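You operate a simulated robot arm through the tools that you are given. There is no shell and no other tool. Be economical: measure what you need, move in short steps, check, and stop when the job is done.

You run a simulated two-armed robot. Do the job below in one go: nothing can be reset, and whatever is moved stays where it is left.

TASK
Take the red tea towel from the top of the oak linen table and lay it out flat on the stone counter.
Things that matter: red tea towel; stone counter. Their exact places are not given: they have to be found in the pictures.

It is judged by the outcome, as a careful person would: the job done as asked, and still so three seconds after it is handed in. It fails if anything else is knocked over, pushed out of place, dropped, spilled or broken. Flat cloth is picked up by pressing the open fingertips on it (5 to 10 N) and closing them slowly along it; thin cloth reads only 2 to 8 mm in the jaws.

THE ROBOT
Two 7-joint arms with two-finger parallel grippers on one trunk, on a base that drives. Base frame: it is fixed to the floor where the robot stands at the start and does not move with it; the origin is under the middle of the robot, x ahead of it, y to its left, z up. Readings come in m, rad, newtons and seconds.
The left shoulder is at the start at [0.07, 0.163, 1.02], the right one opposite. Places, roughly: stone counter [3, 0, 1.1]. Payload 3.43 kg a hand.
The tool frame of a hand sits at the grasp point between the pads (the TCP): z along the fingers, y along the line on which they close. The tips reach 0.034 m beyond it. Largest opening 0.128 m; finger width 0.024, thickness 0.012; the body of the gripper, 0.048 by 0.13 m, starts 0.096 m behind the TCP.
Orientation is that of the tool frame in the base frame, as [roll, pitch, yaw] about the fixed x, y, z axes, in that order (R = Rz(yaw) Ry(pitch) Rx(roll)). With the fingers straight down and closing along the base's y, the tool's x points along the base's -x, its y along +y and its z along -z.

THE INTERFACE
- The arms move only by the tool move_arm. It takes "left_targets", "right_targets" or both (then of equal length, played together; a hand with none holds still); each is a list of rows, each a list of 3 entries, a list of its own where there are three numbers: the finger opening in m, from 0 to 0.128, then the shift along the tool's x, y, z in units of 25 mm (1.0 is 25 mm), then the turn, a rotation vector about the tool's x, y, z in units of 6 degrees (1.0 is 6 degrees). In form: [[fingers, [dx, dy, dz], [ax, ay, az]], ...]. A call has 1 to 8 rows; each row shifts and turns the commanded pose from where the row before left it, along the tool's axes as they then stand. A call with a number of a shift or a turn outside -1 to 1 is refused whole. Each row takes 0.2 s and may step no farther than 0.05 m and 0.15 rad from the row before; otherwise, or with a gripper value out of range, the whole call is refused. Where a pose cannot be reached the arm comes as near as it can. A force on the tool above 40 N (or 10 N above the force at the start of the call, whichever is more), or a blocked arm, ends the call early, and 0.2 s more pass. Each finger travels about 0.153 m/s and halts on what it meets, pressing with about 29 N; the grip force reading is that of the motor and also rises with nothing between the fingers. The clock runs only during rows and for 0.2 s after the last one: add rows that do not move to give the fingers time. The reply holds the time, the measured pose of the TCP, the force on the tool along the base axes, the opening and the grip force, in the units named above and with some noise.
- Cameras (640 x 400 px; columns grow to the right, rows downward): "scene" is now at [0.1358, 0.0007, 1.2345]; the picture's right is [0.00, -1.00, 0.00], its down [-0.68, -0.00, -0.73] and it looks along [0.73, 0.00, -0.68] (base axes); focal length 295 px, centre (320, 200). "left" rides on the left gripper at [0.076, 0.011, -0.16] in its tool frame; the picture's right is [-0.15, 0.99, 0.00], its down [-0.88, -0.13, -0.46] and it looks along [-0.45, -0.07, 0.89] (tool axes); focal length 234 px, centre (320, 200). "right" rides on the right gripper at [0.076, -0.011, -0.16] in its tool frame; the picture's right is [0.15, 0.99, 0.00], its down [-0.88, 0.13, -0.46] and it looks along [-0.45, 0.07, 0.89] (tool axes); focal length 234 px, centre (320, 200).
- camera(camera): a new picture of that camera. The clock stands still meanwhile.
- raise_lower(by): slides the trunk up (or, below 0, down) by that many m; the arms and the scene camera ride with it, the base frame stays. It gives what a move gives, with no picture.
- roll_base(legs): drives the robot by 1 to 6 legs, each [ahead, left, turn to the left] in m, m and rad, along the robot's own axes; the way and the turn of a leg run together, so that a leg with both is an arc; at most 1.5 m and 3.142 rad a leg. The arms and the cameras ride along, it lands a little off, and it stops where it bumps. It gives what a move gives.
- head_to(pan, tilt): turns the head with the scene camera to pan (to the left, within 1.501 rad either way) and tilt (down, from -0.506 to 1.204), counted from straight ahead of the robot. It gives what a move gives.
- measure_at(camera, pixels): for up to 12 pixels [column, row] of the newest picture of that camera ("zoom" is the newest enlarged one), the place [x, y, z] in the base frame of the surface seen there, good to about 0.002 m. The clock stands still meanwhile.
- close_up(camera, box): a new picture of the part [left, top, right, bottom] of that camera's present view, enlarged. The clock stands still meanwhile.
- job_done(): hands the job in; it is judged then, once.

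Keep the steps short. Do not move on a guess: measure, check each grasp and each placing, and mend mistakes. In all there are 80 turns and 78 pictures (those below and enlarged ones count). Leave the grippers open and the arms clear of the work at the hand-in unless told otherwise, and finish with a single line.

The tools are called after "Call:" by a JSON object that holds its "fn" and its "kwargs". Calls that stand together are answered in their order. move_arm: Moves the arms, as the interface text tells. Its arguments: {"type":"object","properties":{"left_targets":{"type":"array"},"right_targets":{"type":"array"}},"required":[]} The other tools are called the same way: raise_lower (by) slides the trunk up or down; roll_base (legs) drives the base; head_to (pan, tilt) turns the head that bears the scene camera; camera (camera) takes a picture; measure_at (camera, pixels) gives the place of the surface under pixels of a picture; close_up (camera, box) takes an enlarged picture of a part of a camera's view; job_done () hands the job in.

At the start:

```text
t: 0.0
left_position: [0.6833, 0.2304, 0.8941]
left_tcp_rot: [-3.141, -0.001, -3.14]
left_wrist_force: [0.7, 0.7, 0.0]
left_opening: 0.1278
left_grip_force: 0.1
right_position: [0.6501, -0.2713, 0.9653]
right_tcp_rot: [-3.141, 0.0, 3.141]
right_wrist_force: [1.0, 0.0, 0.3]
right_opening: 0.128
right_grip_force: 0.1
trunk travel left (down, up): [-0.5, 0.44]
robot x, y, heading: [-0.0027, 0.0009, -0.003]
head pan, tilt: [0.002, 0.749]
```

scene: 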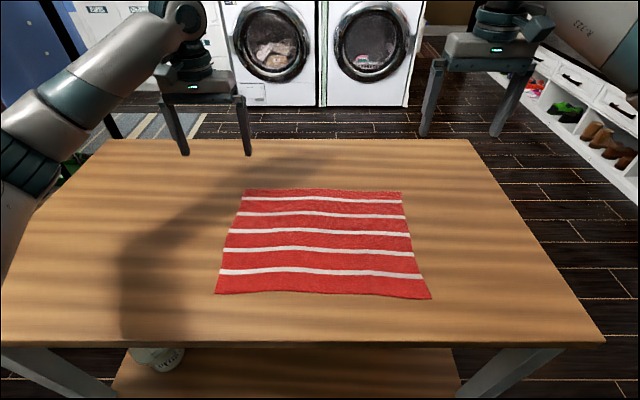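
right: 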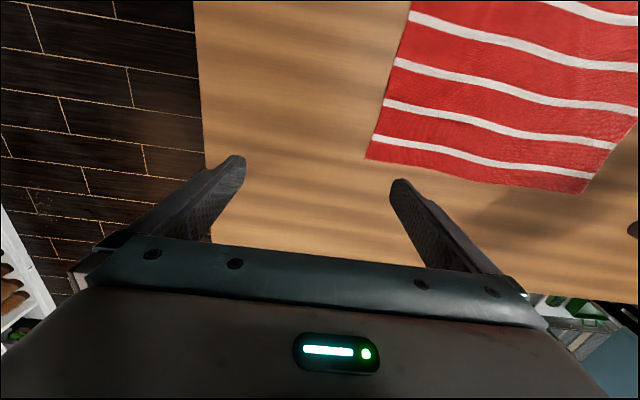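
left: 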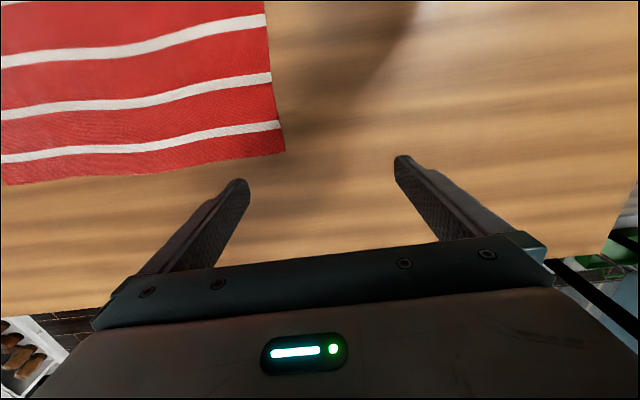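

The red towel lies flat on the table in front, with corners near px (247,190), (401,192), (431,298) and (216,293). I'll measure those and the table edges, then look up for the counter.

Call:
{"fn": "measure_at", "kwargs": {"camera": "scene", "pixels": [[248, 191], [400, 193], [428, 296], [218, 292], [320, 240], [320, 341], [320, 140], [5, 342], [600, 341], [240, 240], [405, 240]]}}

Call:
{"fn": "head_to", "kwargs": {"pan": 0, "tilt": 0.15}}

Call:
{"fn": "camera", "kwargs": {"camera": "scene"}}

```text
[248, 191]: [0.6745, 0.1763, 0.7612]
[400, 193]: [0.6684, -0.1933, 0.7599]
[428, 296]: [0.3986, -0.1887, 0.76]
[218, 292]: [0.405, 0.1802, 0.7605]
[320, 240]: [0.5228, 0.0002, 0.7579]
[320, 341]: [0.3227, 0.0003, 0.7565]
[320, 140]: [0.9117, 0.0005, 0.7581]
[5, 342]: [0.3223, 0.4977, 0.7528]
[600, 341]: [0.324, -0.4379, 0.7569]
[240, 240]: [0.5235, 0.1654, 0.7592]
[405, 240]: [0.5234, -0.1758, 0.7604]
```

```text
t: 1.0
left_position: [0.6846, 0.2304, 0.8938]
left_tcp_rot: [-3.141, 0.0, -3.139]
left_wrist_force: [-0.1, 0.0, -0.4]
left_opening: 0.1277
left_grip_force: 0.1
right_position: [0.6483, -0.272, 0.9657]
right_tcp_rot: [3.14, -0.001, 3.141]
right_wrist_force: [0.5, 0.9, 0.1]
right_opening: 0.128
right_grip_force: 0.0
trunk travel left (down, up): [-0.5, 0.44]
robot x, y, heading: [0.0006, 0.0017, -0.001]
head pan, tilt: [0.0, 0.15]
```

```text
74 pictures are left
```

scene: 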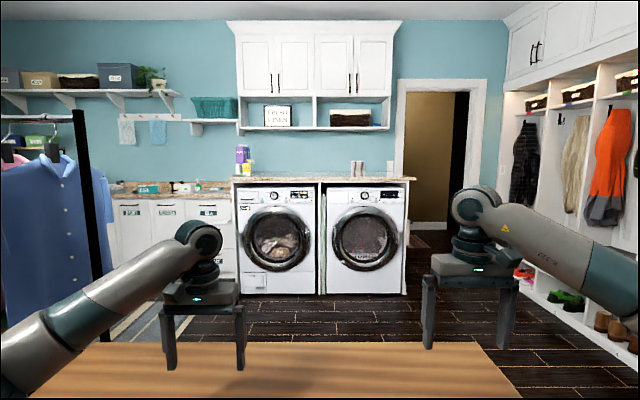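

The stone counter runs above the two washers, at about px row 180. I'll measure its edge, the items on it and the route there.

Call:
{"fn": "measure_at", "kwargs": {"camera": "scene", "pixels": [[233, 181], [320, 181], [413, 181], [320, 178], [243, 165], [356, 170], [390, 167], [230, 215], [100, 240], [540, 290], [320, 295], [500, 356]]}}

Call:
{"fn": "close_up", "kwargs": {"camera": "scene", "box": [220, 130, 430, 220]}}

```text
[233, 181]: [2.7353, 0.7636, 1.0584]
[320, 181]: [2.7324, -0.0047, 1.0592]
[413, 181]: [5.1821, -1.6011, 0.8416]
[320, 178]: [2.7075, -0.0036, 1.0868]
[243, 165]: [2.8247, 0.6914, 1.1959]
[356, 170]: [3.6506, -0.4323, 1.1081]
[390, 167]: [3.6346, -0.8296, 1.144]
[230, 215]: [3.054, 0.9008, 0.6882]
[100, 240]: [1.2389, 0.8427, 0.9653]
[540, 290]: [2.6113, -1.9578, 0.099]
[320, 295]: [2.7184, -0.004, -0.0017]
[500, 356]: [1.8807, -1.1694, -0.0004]
```

```text
3.05 times, centred on (325, 175) of scene
```

zoom: 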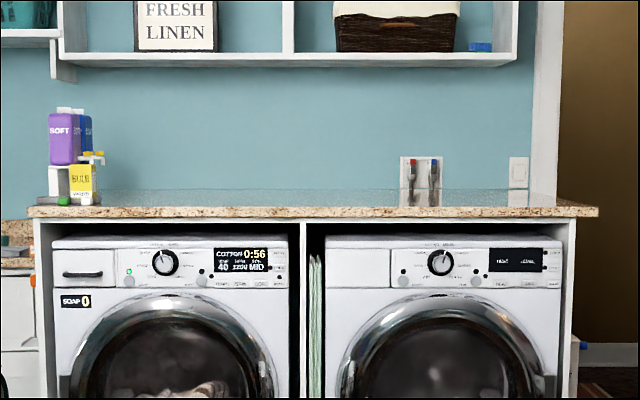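

The counter top is about z 1.10, its front edge is near x 2.70, and the middle is free. The only items are soap at the left end (y about 0.7). The towel is about 0.27 × 0.37 m. I'll move both hands above the two far corners, fingers closing along y, and stop short of the cloth.

Call:
{"fn": "move_arm", "kwargs": {"left_targets": [[0.1, [0.17, -0.515, 0.48], [0, 0, 0]], [0.08, [0.17, -0.515, 0.48], [0, 0, 0]], [0.06, [0.17, -0.515, 0.48], [0, 0, 0]], [0.05, [0.17, -0.515, 0.48], [0, 0, 0]], [0.05, [0.17, -0.515, 0.48], [0, 0, 0]], [0.05, [0.17, -0.515, 0.48], [0, 0, 0]], [0.05, [0.17, -0.515, 0.48], [0, 0, 0]], [0.05, [0, 0, 0], [0, 0, 0]]], "right_targets": [[0.1, [-0.02, 0.67, 0.89], [0, 0, 0]], [0.08, [-0.02, 0.67, 0.89], [0, 0, 0]], [0.06, [-0.02, 0.67, 0.89], [0, 0, 0]], [0.05, [-0.02, 0.67, 0.89], [0, 0, 0]], [0.05, [-0.02, 0.67, 0.89], [0, 0, 0]], [0.05, [-0.02, 0.67, 0.89], [0, 0, 0]], [0.05, [-0.02, 0.67, 0.89], [0, 0, 0]], [0.05, [0, 0, 0], [0, 0, 0]]]}}

Call:
{"fn": "head_to", "kwargs": {"pan": 0, "tilt": 0.75}}

Call:
{"fn": "camera", "kwargs": {"camera": "scene"}}

Call:
{"fn": "camera", "kwargs": {"camera": "left"}}

Call:
{"fn": "camera", "kwargs": {"camera": "right"}}

```text
t: 2.8
left_position: [0.6543, 0.1408, 0.8077]
left_tcp_rot: [-3.14, 0.0, -3.138]
left_wrist_force: [-0.1, 0.0, 0.1]
left_opening: 0.0502
left_grip_force: 0.0
right_position: [0.6528, -0.154, 0.8116]
right_tcp_rot: [3.141, -0.002, 3.141]
right_wrist_force: [-0.5, 0.3, 0.2]
right_opening: 0.0501
right_grip_force: 0.0
trunk travel left (down, up): [-0.5, 0.44]
robot x, y, heading: [-0.0014, 0.0015, -0.002]
head pan, tilt: [0.0, 0.15]
```

```text
t: 3.8
left_position: [0.6548, 0.1411, 0.8068]
left_tcp_rot: [3.141, 0.001, -3.139]
left_wrist_force: [1.0, -0.4, 0.7]
left_opening: 0.0502
left_grip_force: 0.1
right_position: [0.6528, -0.1543, 0.8108]
right_tcp_rot: [3.141, 0.0, 3.141]
right_wrist_force: [0.0, 0.0, 0.3]
right_opening: 0.05
right_grip_force: 0.0
trunk travel left (down, up): [-0.5, 0.44]
robot x, y, heading: [-0.0022, -0.0049, -0.004]
head pan, tilt: [0.0, 0.75]
```

```text
72 pictures are left
```

scene: 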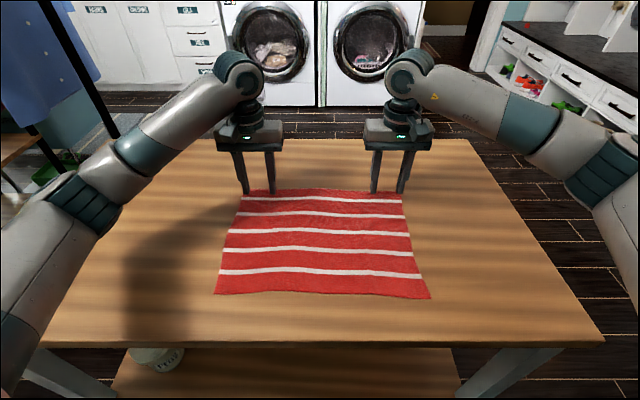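

```text
71 pictures are left
```

left: 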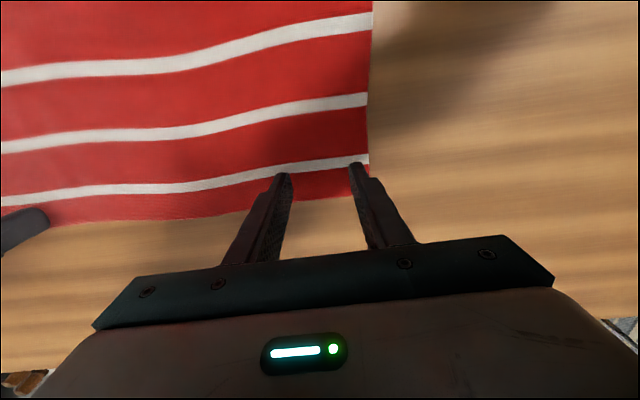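

```text
70 pictures are left
```

right: 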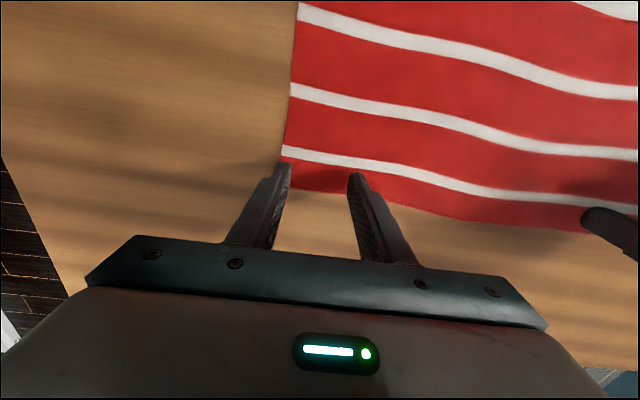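

Both outer fingers sit right at the towel's side edges. I'll shift each hand about 9 mm inward and descend slowly, watching the force.

Call:
{"fn": "move_arm", "kwargs": {"left_targets": [[0.05, [0.1, -0.4, 0], [0, 0, 0]], [0.05, [0, 0, 0.2], [0, 0, 0]], [0.05, [0, 0, 0.2], [0, 0, 0]], [0.05, [0, 0, 0.1], [0, 0, 0]]], "right_targets": [[0.05, [0, 0.35, 0.16], [0, 0, 0]], [0.05, [0, 0, 0.2], [0, 0, 0]], [0.05, [0, 0, 0.2], [0, 0, 0]], [0.05, [0, 0, 0.1], [0, 0, 0]]]}}

```text
t: 4.8
left_position: [0.6514, 0.1293, 0.7987]
left_tcp_rot: [3.141, 0.001, -3.14]
left_wrist_force: [-0.4, 0.1, -0.7]
left_opening: 0.0499
left_grip_force: 0.1
right_position: [0.653, -0.1464, 0.7947]
right_tcp_rot: [-3.141, 0.005, 3.141]
right_wrist_force: [0.0, -1.1, 12.2]
right_opening: 0.0503
right_grip_force: 0.1
trunk travel left (down, up): [-0.5, 0.44]
robot x, y, heading: [0.0047, 0.003, -0.001]
head pan, tilt: [0.0, 0.75]
```

The right hand is in contact at 12 N, so I'll ease it up 0.8 mm. The left still needs about 4 mm to touch.

Call:
{"fn": "move_arm", "kwargs": {"left_targets": [[0.05, [0, 0, 0.1], [0, 0, 0]], [0.05, [0, 0, 0.06], [0, 0, 0]]], "right_targets": [[0.05, [0, 0, -0.03], [0, 0, 0]], [0.05, [0, 0, 0], [0, 0, 0]]]}}

```text
t: 5.4
left_position: [0.6526, 0.1301, 0.795]
left_tcp_rot: [3.141, 0.004, -3.14]
left_wrist_force: [-1.4, 1.9, 13.1]
left_opening: 0.0501
left_grip_force: 0.1
right_position: [0.6523, -0.1457, 0.7962]
right_tcp_rot: [-3.141, 0.002, 3.14]
right_wrist_force: [1.4, -0.7, 7.0]
right_opening: 0.05
right_grip_force: 0.0
trunk travel left (down, up): [-0.5, 0.44]
robot x, y, heading: [0.005, -0.0029, 0.002]
head pan, tilt: [0.0, 0.75]
```

The right hand reads 7 N, which is good. The left reads 13 N, so I'll ease it up slightly and then close both slowly.

Call:
{"fn": "move_arm", "kwargs": {"left_targets": [[0.05, [0, 0, -0.035], [0, 0, 0]], [0.043, [0, 0, 0], [0, 0, 0]], [0.036, [0, 0, 0], [0, 0, 0]], [0.029, [0, 0, 0], [0, 0, 0]], [0.022, [0, 0, 0], [0, 0, 0]], [0.015, [0, 0, 0], [0, 0, 0]], [0.008, [0, 0, 0], [0, 0, 0]], [0.0, [0, 0, 0], [0, 0, 0]]], "right_targets": [[0.05, [0, 0, 0], [0, 0, 0]], [0.043, [0, 0, 0], [0, 0, 0]], [0.036, [0, 0, 0], [0, 0, 0]], [0.029, [0, 0, 0], [0, 0, 0]], [0.022, [0, 0, 0], [0, 0, 0]], [0.015, [0, 0, 0], [0, 0, 0]], [0.008, [0, 0, 0], [0, 0, 0]], [0.0, [0, 0, 0], [0, 0, 0]]]}}

Call:
{"fn": "camera", "kwargs": {"camera": "scene"}}

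Call:
{"fn": "camera", "kwargs": {"camera": "left"}}

Call:
{"fn": "camera", "kwargs": {"camera": "right"}}

```text
t: 7.2
left_position: [0.6517, 0.1289, 0.7953]
left_tcp_rot: [-3.139, 0.002, 3.141]
left_wrist_force: [0.1, -8.9, 10.5]
left_opening: 0.0024
left_grip_force: 29.1
right_position: [0.6525, -0.145, 0.7956]
right_tcp_rot: [3.14, 0.002, -3.14]
right_wrist_force: [-1.5, 7.4, 6.6]
right_opening: 0.0027
right_grip_force: 28.7
trunk travel left (down, up): [-0.5, 0.44]
robot x, y, heading: [-0.0001, -0.0005, -0.001]
head pan, tilt: [0.0, 0.75]
```

```text
69 pictures are left
```

scene: 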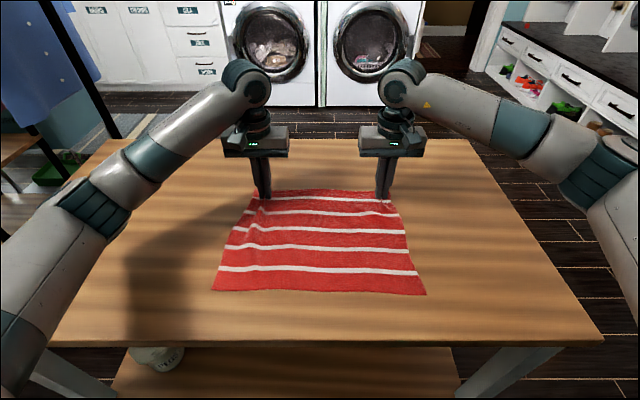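

```text
68 pictures are left
```

left: 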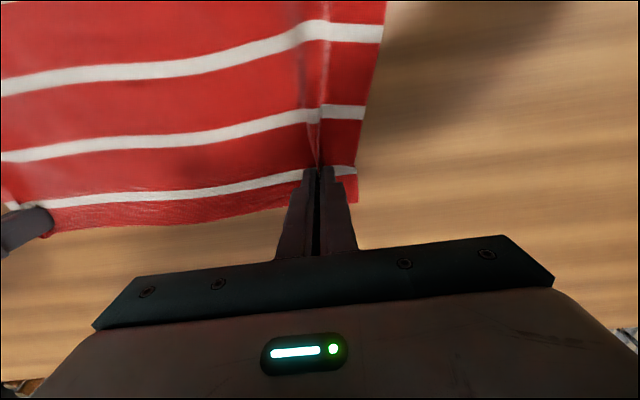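

```text
67 pictures are left
```

right: 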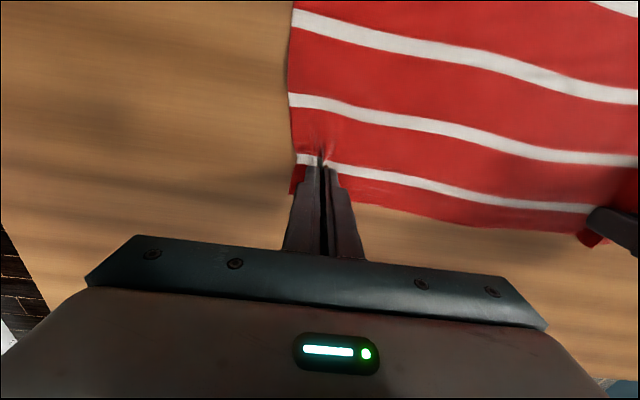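

Both jaws hold a pleat (2.4 and 2.7 mm). I'll lift a little and check.

Call:
{"fn": "move_arm", "kwargs": {"left_targets": [[0, [0, 0, -0.5], [0, 0, 0]], [0, [0, 0, -0.5], [0, 0, 0]], [0, [0, 0, -0.5], [0, 0, 0]], [0, [0, 0, -0.5], [0, 0, 0]], [0, [0, 0, -0.5], [0, 0, 0]], [0, [0, 0, -0.5], [0, 0, 0]]], "right_targets": [[0, [0, 0, -0.5], [0, 0, 0]], [0, [0, 0, -0.5], [0, 0, 0]], [0, [0, 0, -0.5], [0, 0, 0]], [0, [0, 0, -0.5], [0, 0, 0]], [0, [0, 0, -0.5], [0, 0, 0]], [0, [0, 0, -0.5], [0, 0, 0]]]}}

Call:
{"fn": "camera", "kwargs": {"camera": "scene"}}

```text
t: 8.6
left_position: [0.6534, 0.1301, 0.8694]
left_tcp_rot: [3.141, 0.0, -3.141]
left_wrist_force: [-0.7, -12.0, -0.2]
left_opening: 0.0024
left_grip_force: 29.0
right_position: [0.6533, -0.1461, 0.8704]
right_tcp_rot: [-3.141, 0.0, 3.141]
right_wrist_force: [-1.7, 11.4, -0.7]
right_opening: 0.0024
right_grip_force: 29.4
trunk travel left (down, up): [-0.5, 0.44]
robot x, y, heading: [-0.0012, -0.0006, 0.002]
head pan, tilt: [0.0, 0.75]
```

```text
66 pictures are left
```

scene: 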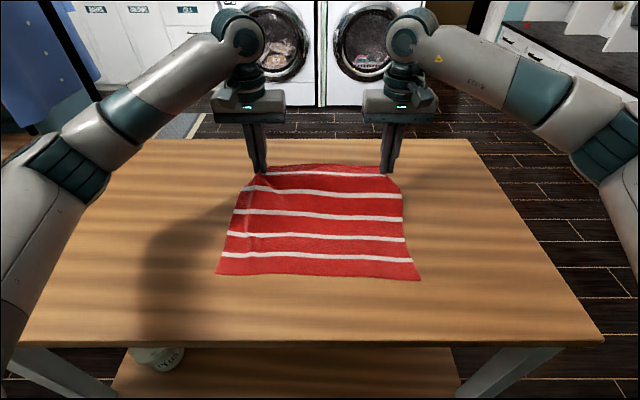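

The towel has come up with both hands and is taut between them (about 12 N). I'll ease the hands 2 mm inward each and then raise the trunk so it hangs clear of the table.

Call:
{"fn": "move_arm", "kwargs": {"left_targets": [[0, [0, -0.1, -0.5], [0, 0, 0]], [0, [0, 0, -0.5], [0, 0, 0]]], "right_targets": [[0, [0, 0.1, -0.5], [0, 0, 0]], [0, [0, 0, -0.5], [0, 0, 0]]]}}

Call:
{"fn": "raise_lower", "kwargs": {"by": 0.38}}

Call:
{"fn": "camera", "kwargs": {"camera": "scene"}}

```text
t: 9.2
left_position: [0.6528, 0.1275, 0.8945]
left_tcp_rot: [3.141, -0.003, -3.139]
left_wrist_force: [-0.1, -6.9, 0.3]
left_opening: 0.0025
left_grip_force: 28.9
right_position: [0.6516, -0.1432, 0.8953]
right_tcp_rot: [-3.138, 0.0, -3.141]
right_wrist_force: [-0.5, 7.4, -0.6]
right_opening: 0.0023
right_grip_force: 28.7
trunk travel left (down, up): [-0.5, 0.44]
robot x, y, heading: [-0.0007, 0.0019, 0.002]
head pan, tilt: [0.0, 0.75]
```

```text
t: 12.9
left_position: [0.6535, 0.1275, 1.2734]
left_tcp_rot: [-3.141, 0.0, -3.138]
left_wrist_force: [-0.7, -5.2, 0.3]
left_opening: 0.002
left_grip_force: 28.9
right_position: [0.6518, -0.1436, 1.2763]
right_tcp_rot: [-3.141, 0.001, 3.139]
right_wrist_force: [0.4, 5.3, 0.0]
right_opening: 0.0024
right_grip_force: 29.0
trunk travel left (down, up): [-0.88, 0.06]
robot x, y, heading: [-0.0001, 0.0033, 0.004]
head pan, tilt: [0.0, 0.75]
```

```text
65 pictures are left
```

scene: 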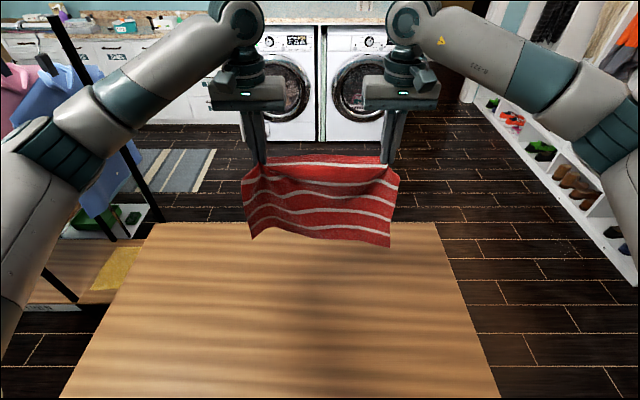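

The towel hangs clear of the table. Before driving I'll look at the route to the right.

Call:
{"fn": "measure_at", "kwargs": {"camera": "scene", "pixels": [[438, 224], [495, 385], [155, 224], [490, 105], [560, 180], [610, 235], [400, 150], [60, 290]]}}

Call:
{"fn": "head_to", "kwargs": {"pan": -1.2, "tilt": 0.6}}

Call:
{"fn": "camera", "kwargs": {"camera": "scene"}}

```text
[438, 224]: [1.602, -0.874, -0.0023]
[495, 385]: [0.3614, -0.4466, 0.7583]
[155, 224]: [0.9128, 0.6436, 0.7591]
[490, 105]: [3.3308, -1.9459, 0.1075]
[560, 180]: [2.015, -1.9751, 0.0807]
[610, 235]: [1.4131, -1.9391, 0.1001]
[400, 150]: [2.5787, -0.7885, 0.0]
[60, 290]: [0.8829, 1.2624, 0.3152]
```

```text
t: 14.3
left_position: [0.6525, 0.129, 1.2738]
left_tcp_rot: [-3.141, -0.001, -3.14]
left_wrist_force: [0.1, -5.1, -0.4]
left_opening: 0.0022
left_grip_force: 28.8
right_position: [0.6531, -0.1428, 1.2754]
right_tcp_rot: [3.14, 0.001, 3.141]
right_wrist_force: [-1.0, 5.7, -0.2]
right_opening: 0.0021
right_grip_force: 29.2
trunk travel left (down, up): [-0.88, 0.06]
robot x, y, heading: [0.0005, -0.0037, 0.001]
head pan, tilt: [-1.201, 0.6]
```

```text
64 pictures are left
```

scene: 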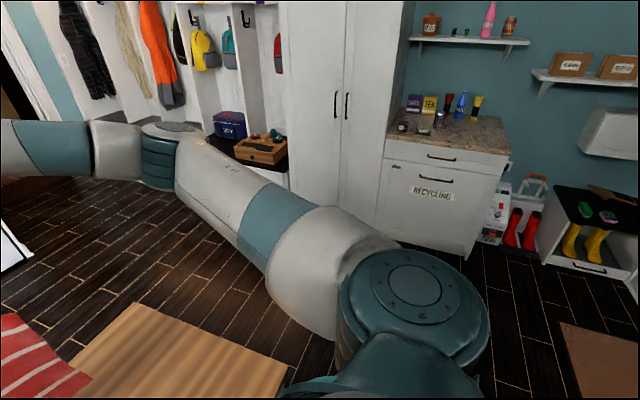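

The right side is open floor, with tall cabinets beyond. I'll measure the nearest furniture and my own right elbow, to choose a lane.

Call:
{"fn": "measure_at", "kwargs": {"camera": "scene", "pixels": [[375, 205], [430, 240], [300, 170], [440, 160], [260, 150], [160, 150], [320, 220], [600, 300], [470, 255], [270, 215]]}}

```text
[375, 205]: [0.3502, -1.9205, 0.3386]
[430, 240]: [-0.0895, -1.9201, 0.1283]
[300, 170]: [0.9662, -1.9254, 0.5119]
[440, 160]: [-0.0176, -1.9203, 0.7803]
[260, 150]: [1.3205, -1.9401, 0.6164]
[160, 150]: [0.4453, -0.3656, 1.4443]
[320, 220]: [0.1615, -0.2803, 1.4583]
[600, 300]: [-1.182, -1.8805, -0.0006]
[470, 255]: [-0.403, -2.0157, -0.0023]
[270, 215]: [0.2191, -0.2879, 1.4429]
```

All furniture on the right lies beyond y -1.92, and the table's right edge is at y -0.45. I'll drive along y about -1.1: a short back-off, sideways right, then ahead past the table.

Call:
{"fn": "roll_base", "kwargs": {"legs": [[-0.08, 0, 0], [0, -1.1, 0], [1.2, 0, 0], [0.4, 0, 0]]}}

Call:
{"fn": "head_to", "kwargs": {"pan": 0.5, "tilt": 0.5}}

Call:
{"fn": "camera", "kwargs": {"camera": "scene"}}

```text
t: 28.3
left_position: [2.1485, -1.0107, 1.2756]
left_tcp_rot: [-3.141, -0.001, 3.133]
left_wrist_force: [0.4, -5.2, 0.1]
left_opening: 0.002
left_grip_force: 29.6
right_position: [2.1462, -1.281, 1.2769]
right_tcp_rot: [-3.141, 0.003, 3.134]
right_wrist_force: [0.0, 5.1, 0.3]
right_opening: 0.0021
right_grip_force: 28.8
trunk travel left (down, up): [-0.88, 0.06]
robot x, y, heading: [1.4968, -1.1312, -0.008]
head pan, tilt: [-1.201, 0.6]
```

```text
t: 30.0
left_position: [2.1492, -1.0103, 1.2741]
left_tcp_rot: [3.141, 0.0, 3.135]
left_wrist_force: [0.0, -4.8, 0.2]
left_opening: 0.0021
left_grip_force: 29.2
right_position: [2.1475, -1.28, 1.2749]
right_tcp_rot: [3.141, 0.0, 3.134]
right_wrist_force: [-0.4, 4.2, 0.4]
right_opening: 0.0024
right_grip_force: 28.3
trunk travel left (down, up): [-0.88, 0.06]
robot x, y, heading: [1.4985, -1.1313, -0.012]
head pan, tilt: [0.499, 0.499]
```

```text
63 pictures are left
```

scene: 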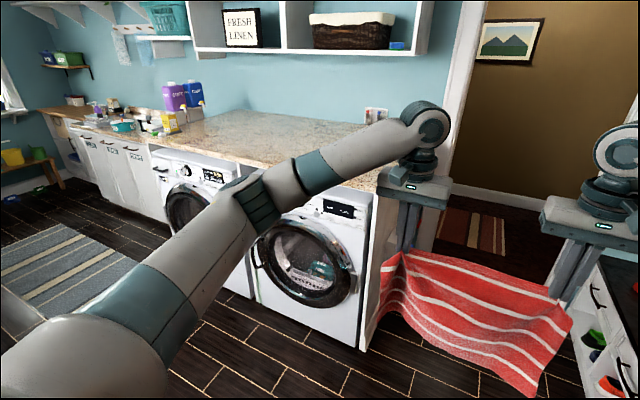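

The counter is clear apart from the soap at its left end. I'll slide left to about y -0.1 and square up.

Call:
{"fn": "roll_base", "kwargs": {"legs": [[0.05, 1.03, 0.012]]}}

Call:
{"fn": "head_to", "kwargs": {"pan": 0, "tilt": 0.5}}

Call:
{"fn": "camera", "kwargs": {"camera": "scene"}}

```text
t: 35.3
left_position: [2.2045, 0.0117, 1.2741]
left_tcp_rot: [3.141, -0.001, 3.138]
left_wrist_force: [-0.4, -5.1, 0.0]
left_opening: 0.0022
left_grip_force: 29.1
right_position: [2.2048, -0.2592, 1.2763]
right_tcp_rot: [3.141, -0.002, 3.138]
right_wrist_force: [-0.4, 5.1, -0.5]
right_opening: 0.0026
right_grip_force: 29.6
trunk travel left (down, up): [-0.88, 0.06]
robot x, y, heading: [1.5517, -0.1156, -0.002]
head pan, tilt: [0.499, 0.499]
```

```text
t: 36.2
left_position: [2.2048, 0.0122, 1.2754]
left_tcp_rot: [-3.141, 0.001, 3.137]
left_wrist_force: [0.2, -4.8, 0.1]
left_opening: 0.0023
left_grip_force: 29.2
right_position: [2.2038, -0.2579, 1.2762]
right_tcp_rot: [-3.14, 0.0, 3.137]
right_wrist_force: [0.4, 4.5, 0.0]
right_opening: 0.0024
right_grip_force: 29.1
trunk travel left (down, up): [-0.88, 0.06]
robot x, y, heading: [1.55, -0.1112, -0.0]
head pan, tilt: [0.0, 0.499]
```

```text
62 pictures are left
```

scene: 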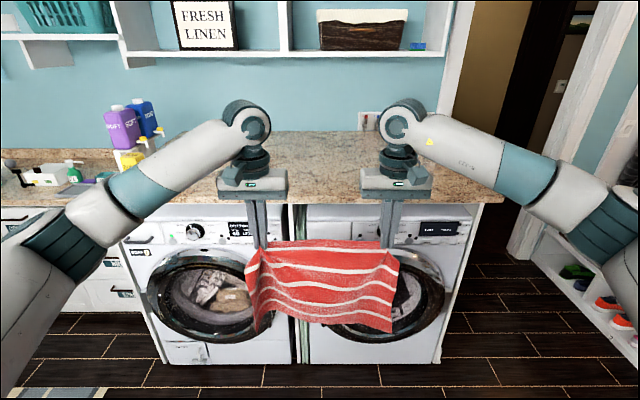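

I'm square in front of the counter. I'll measure the counter top, its front edge, the back wall and the shelf overhead.

Call:
{"fn": "measure_at", "kwargs": {"camera": "scene", "pixels": [[320, 200], [320, 180], [320, 140], [320, 115], [290, 55], [470, 196], [160, 165], [330, 240], [330, 320], [140, 200], [385, 330], [255, 330]]}}

```text
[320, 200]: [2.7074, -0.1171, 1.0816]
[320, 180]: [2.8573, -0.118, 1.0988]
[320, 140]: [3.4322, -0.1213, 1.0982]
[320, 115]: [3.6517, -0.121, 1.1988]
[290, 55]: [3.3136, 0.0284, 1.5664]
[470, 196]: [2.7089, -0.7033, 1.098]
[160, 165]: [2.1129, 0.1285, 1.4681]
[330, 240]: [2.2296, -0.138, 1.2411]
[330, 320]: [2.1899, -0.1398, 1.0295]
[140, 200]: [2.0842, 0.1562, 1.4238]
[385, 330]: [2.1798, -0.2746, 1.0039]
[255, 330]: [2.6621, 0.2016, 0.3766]
```

The counter top is at z 1.0985, with its front edge at x 2.70 and the shelf front at x 3.31, z 1.57. The towel's bottom is at about z 1.0, so I'll raise the hands 0.17 m before moving in.

Call:
{"fn": "move_arm", "kwargs": {"left_targets": [[0, [0.2, 0, -0.85], [0, 0, 0]], [0, [0.2, 0, -0.85], [0, 0, 0]], [0, [0.2, 0, -0.85], [0, 0, 0]], [0, [0.2, 0, -0.85], [0, 0, 0]], [0, [0.2, 0, -0.85], [0, 0, 0]], [0, [0.2, 0, -0.85], [0, 0, 0]], [0, [0.2, 0, -0.85], [0, 0, 0]], [0, [0.2, 0, -0.85], [0, 0, 0]]], "right_targets": [[0, [0.2, 0, -0.85], [0, 0, 0]], [0, [0.2, 0, -0.85], [0, 0, 0]], [0, [0.2, 0, -0.85], [0, 0, 0]], [0, [0.2, 0, -0.85], [0, 0, 0]], [0, [0.2, 0, -0.85], [0, 0, 0]], [0, [0.2, 0, -0.85], [0, 0, 0]], [0, [0.2, 0, -0.85], [0, 0, 0]], [0, [0.2, 0, -0.85], [0, 0, 0]]]}}

Call:
{"fn": "raise_lower", "kwargs": {"by": 0.05}}

Call:
{"fn": "camera", "kwargs": {"camera": "scene"}}

```text
t: 38.0
left_position: [2.1624, 0.0122, 1.4447]
left_tcp_rot: [-3.141, 0.001, 3.136]
left_wrist_force: [-0.5, -3.5, -0.5]
left_opening: 0.0023
left_grip_force: 29.7
right_position: [2.1601, -0.2583, 1.4482]
right_tcp_rot: [-3.141, 0.002, 3.138]
right_wrist_force: [-0.5, 4.0, 0.2]
right_opening: 0.0023
right_grip_force: 29.0
trunk travel left (down, up): [-0.88, 0.06]
robot x, y, heading: [1.5461, -0.1111, -0.005]
head pan, tilt: [0.0, 0.499]
```

```text
t: 39.0
left_position: [2.1665, 0.0115, 1.492]
left_tcp_rot: [3.141, -0.001, 3.138]
left_wrist_force: [0.0, -4.0, 0.1]
left_opening: 0.002
left_grip_force: 29.3
right_position: [2.1625, -0.2581, 1.4964]
right_tcp_rot: [3.14, -0.002, 3.138]
right_wrist_force: [0.5, 3.5, -0.5]
right_opening: 0.0023
right_grip_force: 28.6
trunk travel left (down, up): [-0.93, 0.01]
robot x, y, heading: [1.5503, -0.1139, 0.001]
head pan, tilt: [0.0, 0.499]
```

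```text
61 pictures are left
```

scene: 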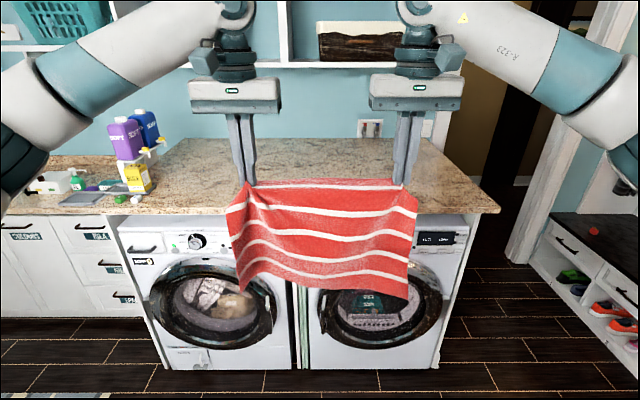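

The towel hangs high. I'll check its lowest points, then drive ahead in two short legs.

Call:
{"fn": "measure_at", "kwargs": {"camera": "scene", "pixels": [[250, 285], [325, 280], [400, 295], [320, 185], [240, 285]]}}

Call:
{"fn": "roll_base", "kwargs": {"legs": [[0.4, 0, 0], [0.35, 0, 0]]}}

Call:
{"fn": "head_to", "kwargs": {"pan": 0, "tilt": 0.7}}

Call:
{"fn": "camera", "kwargs": {"camera": "scene"}}

```text
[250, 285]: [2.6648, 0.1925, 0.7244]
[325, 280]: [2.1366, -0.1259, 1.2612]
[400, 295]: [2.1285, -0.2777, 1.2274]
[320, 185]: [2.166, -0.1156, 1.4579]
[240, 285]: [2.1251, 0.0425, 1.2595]
```

```text
t: 43.2
left_position: [2.8989, 0.0056, 1.4949]
left_tcp_rot: [3.141, 0.001, 3.135]
left_wrist_force: [-1.3, -2.1, -0.5]
left_opening: 0.0022
left_grip_force: 29.3
right_position: [2.8955, -0.2649, 1.5007]
right_tcp_rot: [3.141, 0.004, 3.134]
right_wrist_force: [-0.6, 2.5, 0.2]
right_opening: 0.002
right_grip_force: 29.2
trunk travel left (down, up): [-0.93, 0.01]
robot x, y, heading: [2.2895, -0.1185, -0.012]
head pan, tilt: [0.0, 0.499]
```

```text
t: 44.0
left_position: [2.9003, 0.0032, 1.4934]
left_tcp_rot: [-3.141, 0.0, 3.134]
left_wrist_force: [0.3, -2.7, -0.2]
left_opening: 0.002
left_grip_force: 28.9
right_position: [2.8966, -0.2639, 1.4986]
right_tcp_rot: [-3.141, -0.001, 3.134]
right_wrist_force: [-0.8, 3.6, -0.6]
right_opening: 0.0024
right_grip_force: 29.1
trunk travel left (down, up): [-0.93, 0.01]
robot x, y, heading: [2.2842, -0.1177, -0.009]
head pan, tilt: [0.0, 0.7]
```

```text
60 pictures are left
```

scene: 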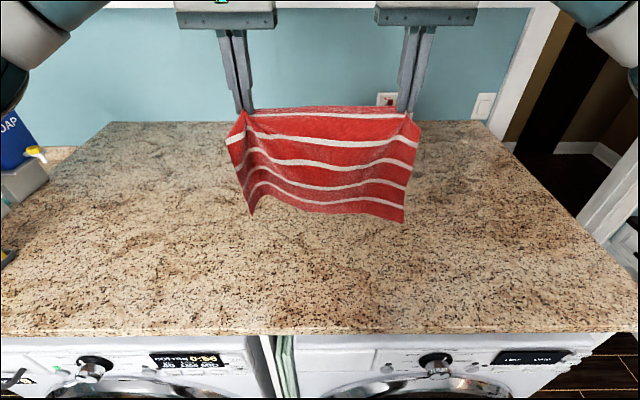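

The towel hangs over the counter with its bottom about 0.13 m above the stone. I'll lower it to just touching, drawing back about 5 cm so the near edge lands around x 2.80.

Call:
{"fn": "move_arm", "kwargs": {"left_targets": [[0, [0.33, 0, 0.8], [0, 0, 0]], [0, [0.33, 0, 0.8], [0, 0, 0]], [0, [0.33, 0, 0.8], [0, 0, 0]], [0, [0.33, 0, 0.8], [0, 0, 0]], [0, [0.33, 0, 0.8], [0, 0, 0]], [0, [0.33, 0, 0.8], [0, 0, 0]], [0, [0, 0, 0], [0, 0, 0]], [0, [0, 0, 0], [0, 0, 0]]], "right_targets": [[0, [0.33, 0, 0.84], [0, 0, 0]], [0, [0.33, 0, 0.84], [0, 0, 0]], [0, [0.33, 0, 0.84], [0, 0, 0]], [0, [0.33, 0, 0.84], [0, 0, 0]], [0, [0.33, 0, 0.84], [0, 0, 0]], [0, [0.33, 0, 0.84], [0, 0, 0]], [0, [0, 0, 0], [0, 0, 0]], [0, [0, 0, 0], [0, 0, 0]]]}}

Call:
{"fn": "camera", "kwargs": {"camera": "scene"}}

Call:
{"fn": "measure_at", "kwargs": {"camera": "scene", "pixels": [[320, 225], [400, 240], [250, 240]]}}

```text
t: 45.8
left_position: [2.8526, 0.0045, 1.3733]
left_tcp_rot: [3.14, 0.0, 3.135]
left_wrist_force: [0.6, -3.4, 0.2]
left_opening: 0.0021
left_grip_force: 28.7
right_position: [2.8481, -0.2651, 1.3711]
right_tcp_rot: [-3.141, 0.001, 3.135]
right_wrist_force: [-0.1, 3.0, 1.3]
right_opening: 0.0021
right_grip_force: 29.1
trunk travel left (down, up): [-0.93, 0.01]
robot x, y, heading: [2.2867, -0.1173, -0.004]
head pan, tilt: [0.0, 0.7]
```

```text
59 pictures are left
```

scene: 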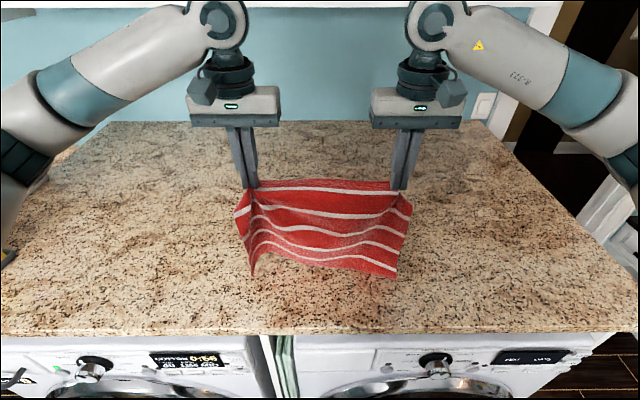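

```text
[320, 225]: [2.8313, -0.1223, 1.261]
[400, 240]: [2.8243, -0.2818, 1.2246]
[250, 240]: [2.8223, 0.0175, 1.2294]
```

The near edge is just touching. Next I'll sweep the hands away and down along an arc, so the cloth unrolls from the near edge.

Call:
{"fn": "move_arm", "kwargs": {"left_targets": [[0, [-0.9, 0, 0.4], [0, 0, 0]], [0, [-0.9, 0, 0.4], [0, 0, 0]], [0, [-0.8, 0, 0.46], [0, 0, 0]], [0, [-0.8, 0, 0.46], [0, 0, 0]], [0, [-0.74, 0, 0.68], [0, 0, 0]], [0, [-0.74, 0, 0.68], [0, 0, 0]], [0, [-0.56, 0, 0.7], [0, 0, 0]], [0, [-0.56, 0, 0.7], [0, 0, 0]]], "right_targets": [[0, [-0.9, 0, 0.38], [0, 0, 0]], [0, [-0.9, 0, 0.38], [0, 0, 0]], [0, [-0.8, 0, 0.45], [0, 0, 0]], [0, [-0.8, 0, 0.45], [0, 0, 0]], [0, [-0.74, 0, 0.66], [0, 0, 0]], [0, [-0.74, 0, 0.66], [0, 0, 0]], [0, [-0.56, 0, 0.7], [0, 0, 0]], [0, [-0.56, 0, 0.7], [0, 0, 0]]]}}

Call:
{"fn": "camera", "kwargs": {"camera": "scene"}}

```text
t: 47.6
left_position: [3.0034, 0.0045, 1.2591]
left_tcp_rot: [3.141, -0.002, 3.133]
left_wrist_force: [-0.6, -4.7, 0.5]
left_opening: 0.0022
left_grip_force: 28.4
right_position: [2.9989, -0.2664, 1.2616]
right_tcp_rot: [-3.142, -0.002, 3.135]
right_wrist_force: [-0.3, 4.6, -0.4]
right_opening: 0.0024
right_grip_force: 29.4
trunk travel left (down, up): [-0.93, 0.01]
robot x, y, heading: [2.2869, -0.1157, -0.008]
head pan, tilt: [0.0, 0.7]
```

```text
58 pictures are left
```

scene: 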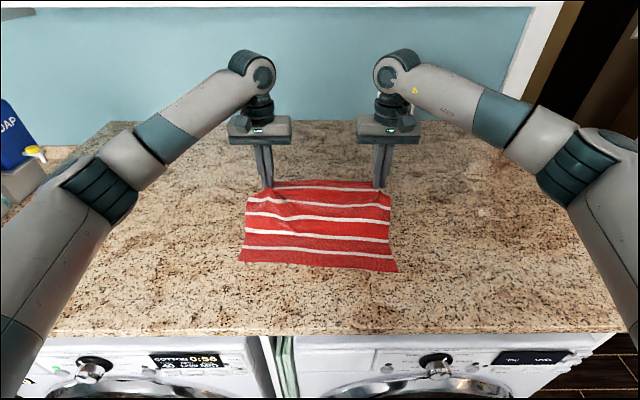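

The near part is lying out well. I'll measure the near edge, so the final reach stretches the cloth without dragging it.

Call:
{"fn": "measure_at", "kwargs": {"camera": "scene", "pixels": [[242, 260], [395, 268], [320, 264], [320, 235], [330, 188]]}}

```text
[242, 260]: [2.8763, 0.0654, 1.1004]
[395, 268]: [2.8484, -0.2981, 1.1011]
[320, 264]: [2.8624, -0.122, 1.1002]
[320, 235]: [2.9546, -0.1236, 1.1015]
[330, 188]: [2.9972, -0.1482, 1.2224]
```

The near edge is at x about 2.86, slightly skewed. The hands should end about 0.245 m beyond it, at around x 3.11. I'll continue the arc to about 2 cm above the stone.

Call:
{"fn": "move_arm", "kwargs": {"left_targets": [[0, [-0.85, 0, 0.4], [0, 0, 0]], [0, [-0.85, 0, 0.4], [0, 0, 0]], [0, [-0.85, 0, 0.4], [0, 0, 0]], [0, [-0.52, 0, 0.67], [0, 0, 0]], [0, [-0.52, 0, 0.67], [0, 0, 0]], [0, [-0.52, 0, 0.67], [0, 0, 0]], [0, [-0.25, 0, 0.6], [0, 0, 0]], [0, [-0.25, 0, 0.55], [0, 0, 0]]], "right_targets": [[0, [-0.8, 0, 0.4], [0, 0, 0]], [0, [-0.8, 0, 0.4], [0, 0, 0]], [0, [-0.8, 0, 0.4], [0, 0, 0]], [0, [-0.47, 0, 0.67], [0, 0, 0]], [0, [-0.47, 0, 0.67], [0, 0, 0]], [0, [-0.47, 0, 0.67], [0, 0, 0]], [0, [-0.2, 0, 0.6], [0, 0, 0]], [0, [-0.2, 0, 0.6], [0, 0, 0]]]}}

Call:
{"fn": "camera", "kwargs": {"camera": "scene"}}

Call:
{"fn": "camera", "kwargs": {"camera": "left"}}

Call:
{"fn": "camera", "kwargs": {"camera": "right"}}

```text
t: 49.4
left_position: [3.1146, 0.0033, 1.1497]
left_tcp_rot: [3.141, -0.002, 3.134]
left_wrist_force: [-0.1, -5.1, 0.4]
left_opening: 0.0021
left_grip_force: 29.5
left hand out of reach, approached as far as the arm can: row 8
right_position: [3.106, -0.2662, 1.1512]
right_tcp_rot: [3.141, -0.001, 3.135]
right_wrist_force: [0.1, 4.7, 0.0]
right_opening: 0.002
right_grip_force: 28.8
trunk travel left (down, up): [-0.93, 0.01]
robot x, y, heading: [2.2859, -0.1152, -0.008]
head pan, tilt: [0.0, 0.7]
```

```text
57 pictures are left
```

scene: 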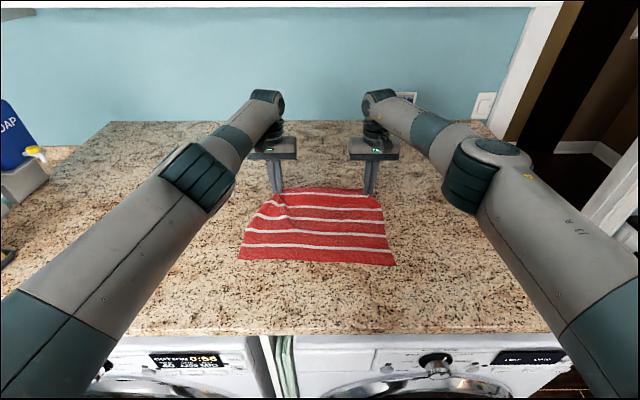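

```text
56 pictures are left
```

left: 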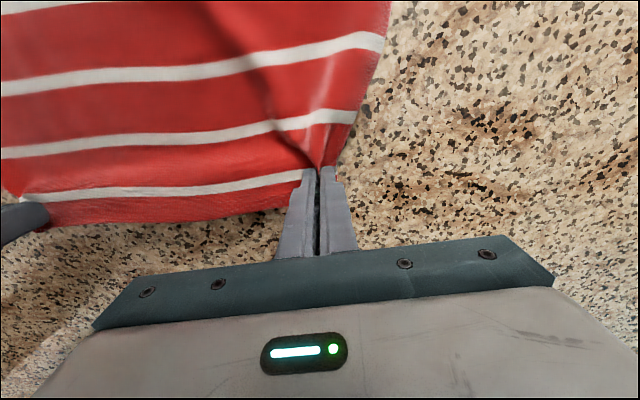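

```text
55 pictures are left
```

right: 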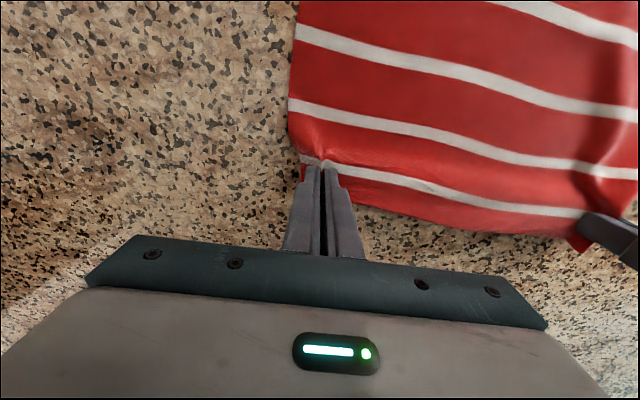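

The left arm is at the end of its reach, about 1.7 cm above the stone. I'll bring both hands down with the trunk, 13 mm first.

Call:
{"fn": "raise_lower", "kwargs": {"by": -0.013}}

```text
t: 50.0
left_position: [3.1156, 0.0041, 1.1372]
left_tcp_rot: [-3.141, -0.001, 3.134]
left_wrist_force: [0.4, -5.4, 0.7]
left_opening: 0.0026
left_grip_force: 28.7
right_position: [3.1062, -0.2668, 1.1397]
right_tcp_rot: [3.141, 0.001, 3.135]
right_wrist_force: [1.2, 5.8, -0.6]
right_opening: 0.0023
right_grip_force: 28.6
trunk travel left (down, up): [-0.917, 0.023]
robot x, y, heading: [2.2844, -0.1167, -0.009]
head pan, tilt: [0.0, 0.7]
```

There are about 4 mm left. The right hand sits 2.5 mm higher, so I'll level it and then lower the trunk 4 mm.

Call:
{"fn": "move_arm", "kwargs": {"right_targets": [[0, [0, 0, 0.09], [0, 0, 0]]]}}

Call:
{"fn": "raise_lower", "kwargs": {"by": -0.003}}

```text
t: 50.4
left_position: [3.1146, 0.0041, 1.139]
left_tcp_rot: [3.14, 0.001, 3.135]
left_wrist_force: [-0.4, -4.6, 0.5]
left_opening: 0.0022
left_grip_force: 29.1
right_position: [3.1061, -0.2662, 1.1386]
right_tcp_rot: [3.141, -0.001, 3.135]
right_wrist_force: [0.1, 4.0, 0.6]
right_opening: 0.0023
right_grip_force: 28.8
trunk travel left (down, up): [-0.917, 0.023]
robot x, y, heading: [2.2909, -0.1188, -0.005]
head pan, tilt: [0.0, 0.7]
```

```text
t: 50.9
left_position: [3.1148, 0.0042, 1.1368]
left_tcp_rot: [-3.141, 0.001, 3.132]
left_wrist_force: [0.2, -4.2, 6.1]
left_opening: 0.0021
left_grip_force: 28.6
right_position: [3.1055, -0.2664, 1.1365]
right_tcp_rot: [3.141, 0.0, 3.135]
right_wrist_force: [0.6, 4.9, 0.0]
right_opening: 0.0022
right_grip_force: 28.9
trunk travel left (down, up): [-0.914, 0.026]
robot x, y, heading: [2.2867, -0.1193, -0.006]
head pan, tilt: [0.0, 0.7]
```

The left presses at 6 N. I'll bring the right down 2 mm and then open both slowly under contact, so the pleats spread out again.

Call:
{"fn": "move_arm", "kwargs": {"right_targets": [[0, [0, 0, 0.08], [0, 0, 0]], [0, [0, 0, 0], [0, 0, 0]]]}}

```text
t: 51.5
left_position: [3.1138, 0.0044, 1.1352]
left_tcp_rot: [3.141, 0.001, 3.134]
left_wrist_force: [1.0, -5.2, 5.1]
left_opening: 0.0021
left_grip_force: 29.6
right_position: [3.1044, -0.2667, 1.1353]
right_tcp_rot: [-3.14, 0.001, 3.134]
right_wrist_force: [0.7, 4.4, 6.7]
right_opening: 0.0022
right_grip_force: 28.7
trunk travel left (down, up): [-0.914, 0.026]
robot x, y, heading: [2.2845, -0.1158, -0.01]
head pan, tilt: [0.0, 0.7]
```

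Both press at about 5–7 N. I'll open slowly.

Call:
{"fn": "move_arm", "kwargs": {"left_targets": [[0.008, [0, 0, 0], [0, 0, 0]], [0.015, [0, 0, 0], [0, 0, 0]], [0.022, [0, 0, 0], [0, 0, 0]], [0.029, [0, 0, 0], [0, 0, 0]], [0.036, [0, 0, 0], [0, 0, 0]], [0.043, [0, 0, 0], [0, 0, 0]], [0.05, [0, 0, 0], [0, 0, 0]], [0.054, [0, 0, 0], [0, 0, 0]]], "right_targets": [[0.008, [0, 0, 0], [0, 0, 0]], [0.015, [0, 0, 0], [0, 0, 0]], [0.022, [0, 0, 0], [0, 0, 0]], [0.029, [0, 0, 0], [0, 0, 0]], [0.036, [0, 0, 0], [0, 0, 0]], [0.043, [0, 0, 0], [0, 0, 0]], [0.05, [0, 0, 0], [0, 0, 0]], [0.054, [0, 0, 0], [0, 0, 0]]]}}

Call:
{"fn": "camera", "kwargs": {"camera": "scene"}}

Call:
{"fn": "camera", "kwargs": {"camera": "left"}}

Call:
{"fn": "camera", "kwargs": {"camera": "right"}}

```text
t: 53.3
left_position: [3.1128, 0.0046, 1.1359]
left_tcp_rot: [-3.141, 0.001, 3.135]
left_wrist_force: [0.3, -0.3, 3.4]
left_opening: 0.0538
left_grip_force: 0.0
right_position: [3.1032, -0.2655, 1.1354]
right_tcp_rot: [-3.141, 0.003, 3.135]
right_wrist_force: [-0.1, 2.4, 10.4]
right_opening: 0.0505
right_grip_force: 0.1
trunk travel left (down, up): [-0.914, 0.026]
robot x, y, heading: [2.2895, -0.1167, -0.013]
head pan, tilt: [0.0, 0.7]
```

```text
54 pictures are left
```

scene: 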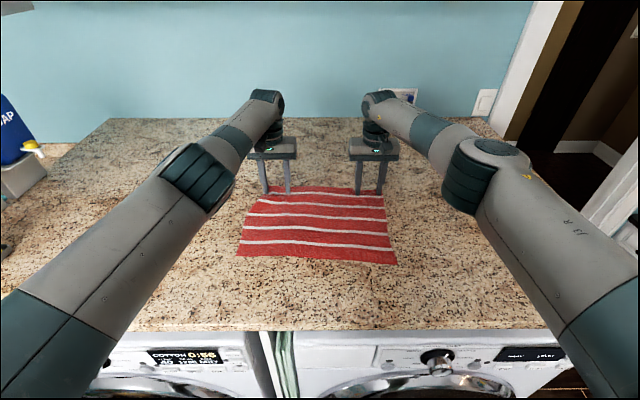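

```text
53 pictures are left
```

left: 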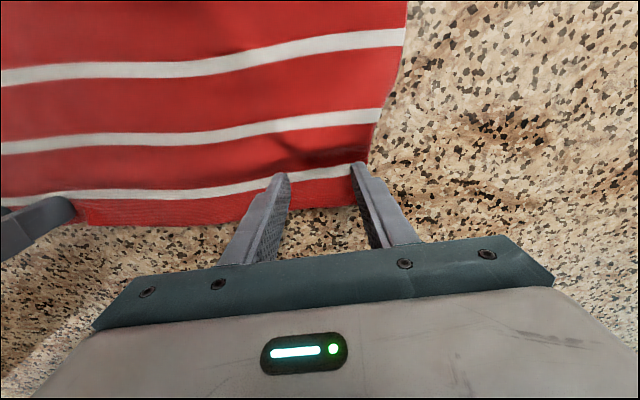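

```text
52 pictures are left
```

right: 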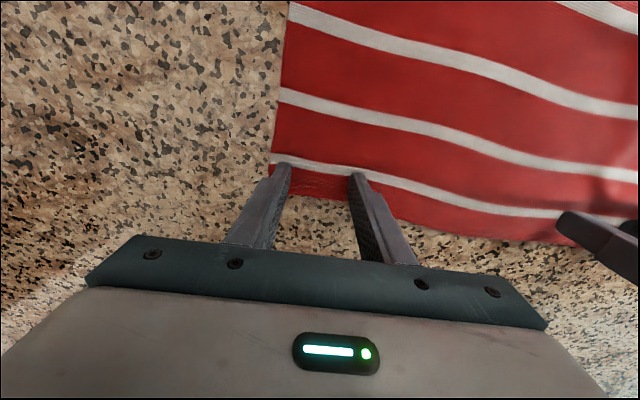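

The pleats spread out and the towel is nearly flat. I'll lift straight off with the trunk and then retract the arms upward.

Call:
{"fn": "raise_lower", "kwargs": {"by": 0.025}}

Call:
{"fn": "move_arm", "kwargs": {"left_targets": [[0.054, [0, 0, -0.9], [0, 0, 0]], [0.054, [0.2, 0, -0.9], [0, 0, 0]], [0.054, [0.4, 0, -0.9], [0, 0, 0]], [0.054, [0.6, 0.5, -0.9], [0, 0, 0]], [0.07, [0.6, 0.8, -0.9], [0, 0, 0]], [0.09, [0.6, 0.8, -0.9], [0, 0, 0]], [0.11, [0.6, 0.8, -0.9], [0, 0, 0]], [0.12, [0.6, 0.8, -0.9], [0, 0, 0]]], "right_targets": [[0.054, [0, 0, -0.9], [0, 0, 0]], [0.054, [0.2, 0, -0.9], [0, 0, 0]], [0.054, [0.4, 0, -0.9], [0, 0, 0]], [0.054, [0.6, -0.5, -0.9], [0, 0, 0]], [0.07, [0.6, -0.8, -0.9], [0, 0, 0]], [0.09, [0.6, -0.8, -0.9], [0, 0, 0]], [0.11, [0.6, -0.8, -0.9], [0, 0, 0]], [0.12, [0.6, -0.8, -0.9], [0, 0, 0]]]}}

Call:
{"fn": "camera", "kwargs": {"camera": "scene"}}

Call:
{"fn": "close_up", "kwargs": {"camera": "scene", "box": [220, 160, 420, 285]}}

```text
t: 54.0
left_position: [3.114, 0.0046, 1.1604]
left_tcp_rot: [3.14, 0.0, 3.134]
left_wrist_force: [-0.4, -0.3, -0.1]
left_opening: 0.0538
left_grip_force: 0.0
right_position: [3.1037, -0.266, 1.1596]
right_tcp_rot: [-3.141, 0.0, 3.135]
right_wrist_force: [-0.2, -0.3, 0.9]
right_opening: 0.0538
right_grip_force: 0.1
trunk travel left (down, up): [-0.939, 0.001]
robot x, y, heading: [2.2829, -0.1179, -0.005]
head pan, tilt: [0.0, 0.7]
```

```text
t: 55.8
left_position: [3.0235, 0.0961, 1.3435]
left_tcp_rot: [3.14, 0.001, 3.135]
left_wrist_force: [0.4, 0.5, -0.3]
left_opening: 0.1202
left_grip_force: 0.1
right_position: [3.0118, -0.3592, 1.3404]
right_tcp_rot: [3.142, 0.003, 3.135]
right_wrist_force: [-0.9, -0.5, -0.2]
right_opening: 0.1198
right_grip_force: 0.0
trunk travel left (down, up): [-0.939, 0.001]
robot x, y, heading: [2.2826, -0.1176, -0.008]
head pan, tilt: [0.0, 0.7]
```

```text
51 pictures are left
```

scene: 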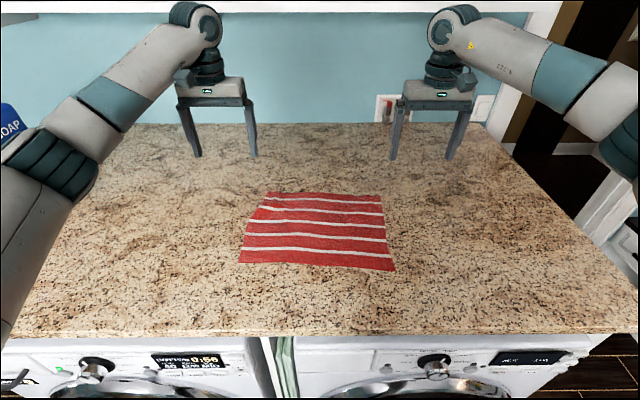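

```text
3.20 times, centred on (320, 222) of scene
```

zoom: 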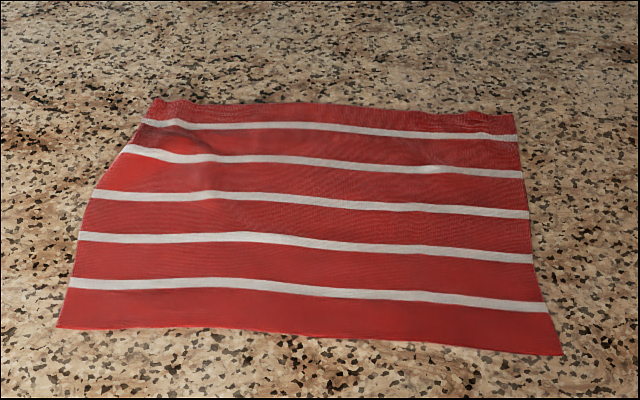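

The towel is spread out, with a slight bump on the left side and small ripples at the far edge. I'll measure heights.

Call:
{"fn": "measure_at", "kwargs": {"camera": "zoom", "pixels": [[155, 105], [510, 118], [555, 350], [62, 322], [150, 180], [210, 190], [240, 165], [330, 145], [475, 118], [430, 168], [120, 160], [185, 105]]}}

```text
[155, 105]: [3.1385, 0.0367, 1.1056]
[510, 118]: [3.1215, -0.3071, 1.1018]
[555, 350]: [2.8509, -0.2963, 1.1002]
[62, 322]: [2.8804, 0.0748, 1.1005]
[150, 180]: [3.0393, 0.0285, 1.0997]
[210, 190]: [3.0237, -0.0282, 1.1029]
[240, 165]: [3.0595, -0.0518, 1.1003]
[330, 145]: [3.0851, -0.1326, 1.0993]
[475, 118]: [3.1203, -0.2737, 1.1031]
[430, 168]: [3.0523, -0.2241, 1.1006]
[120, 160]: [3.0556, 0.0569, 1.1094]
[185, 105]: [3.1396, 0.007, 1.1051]
```

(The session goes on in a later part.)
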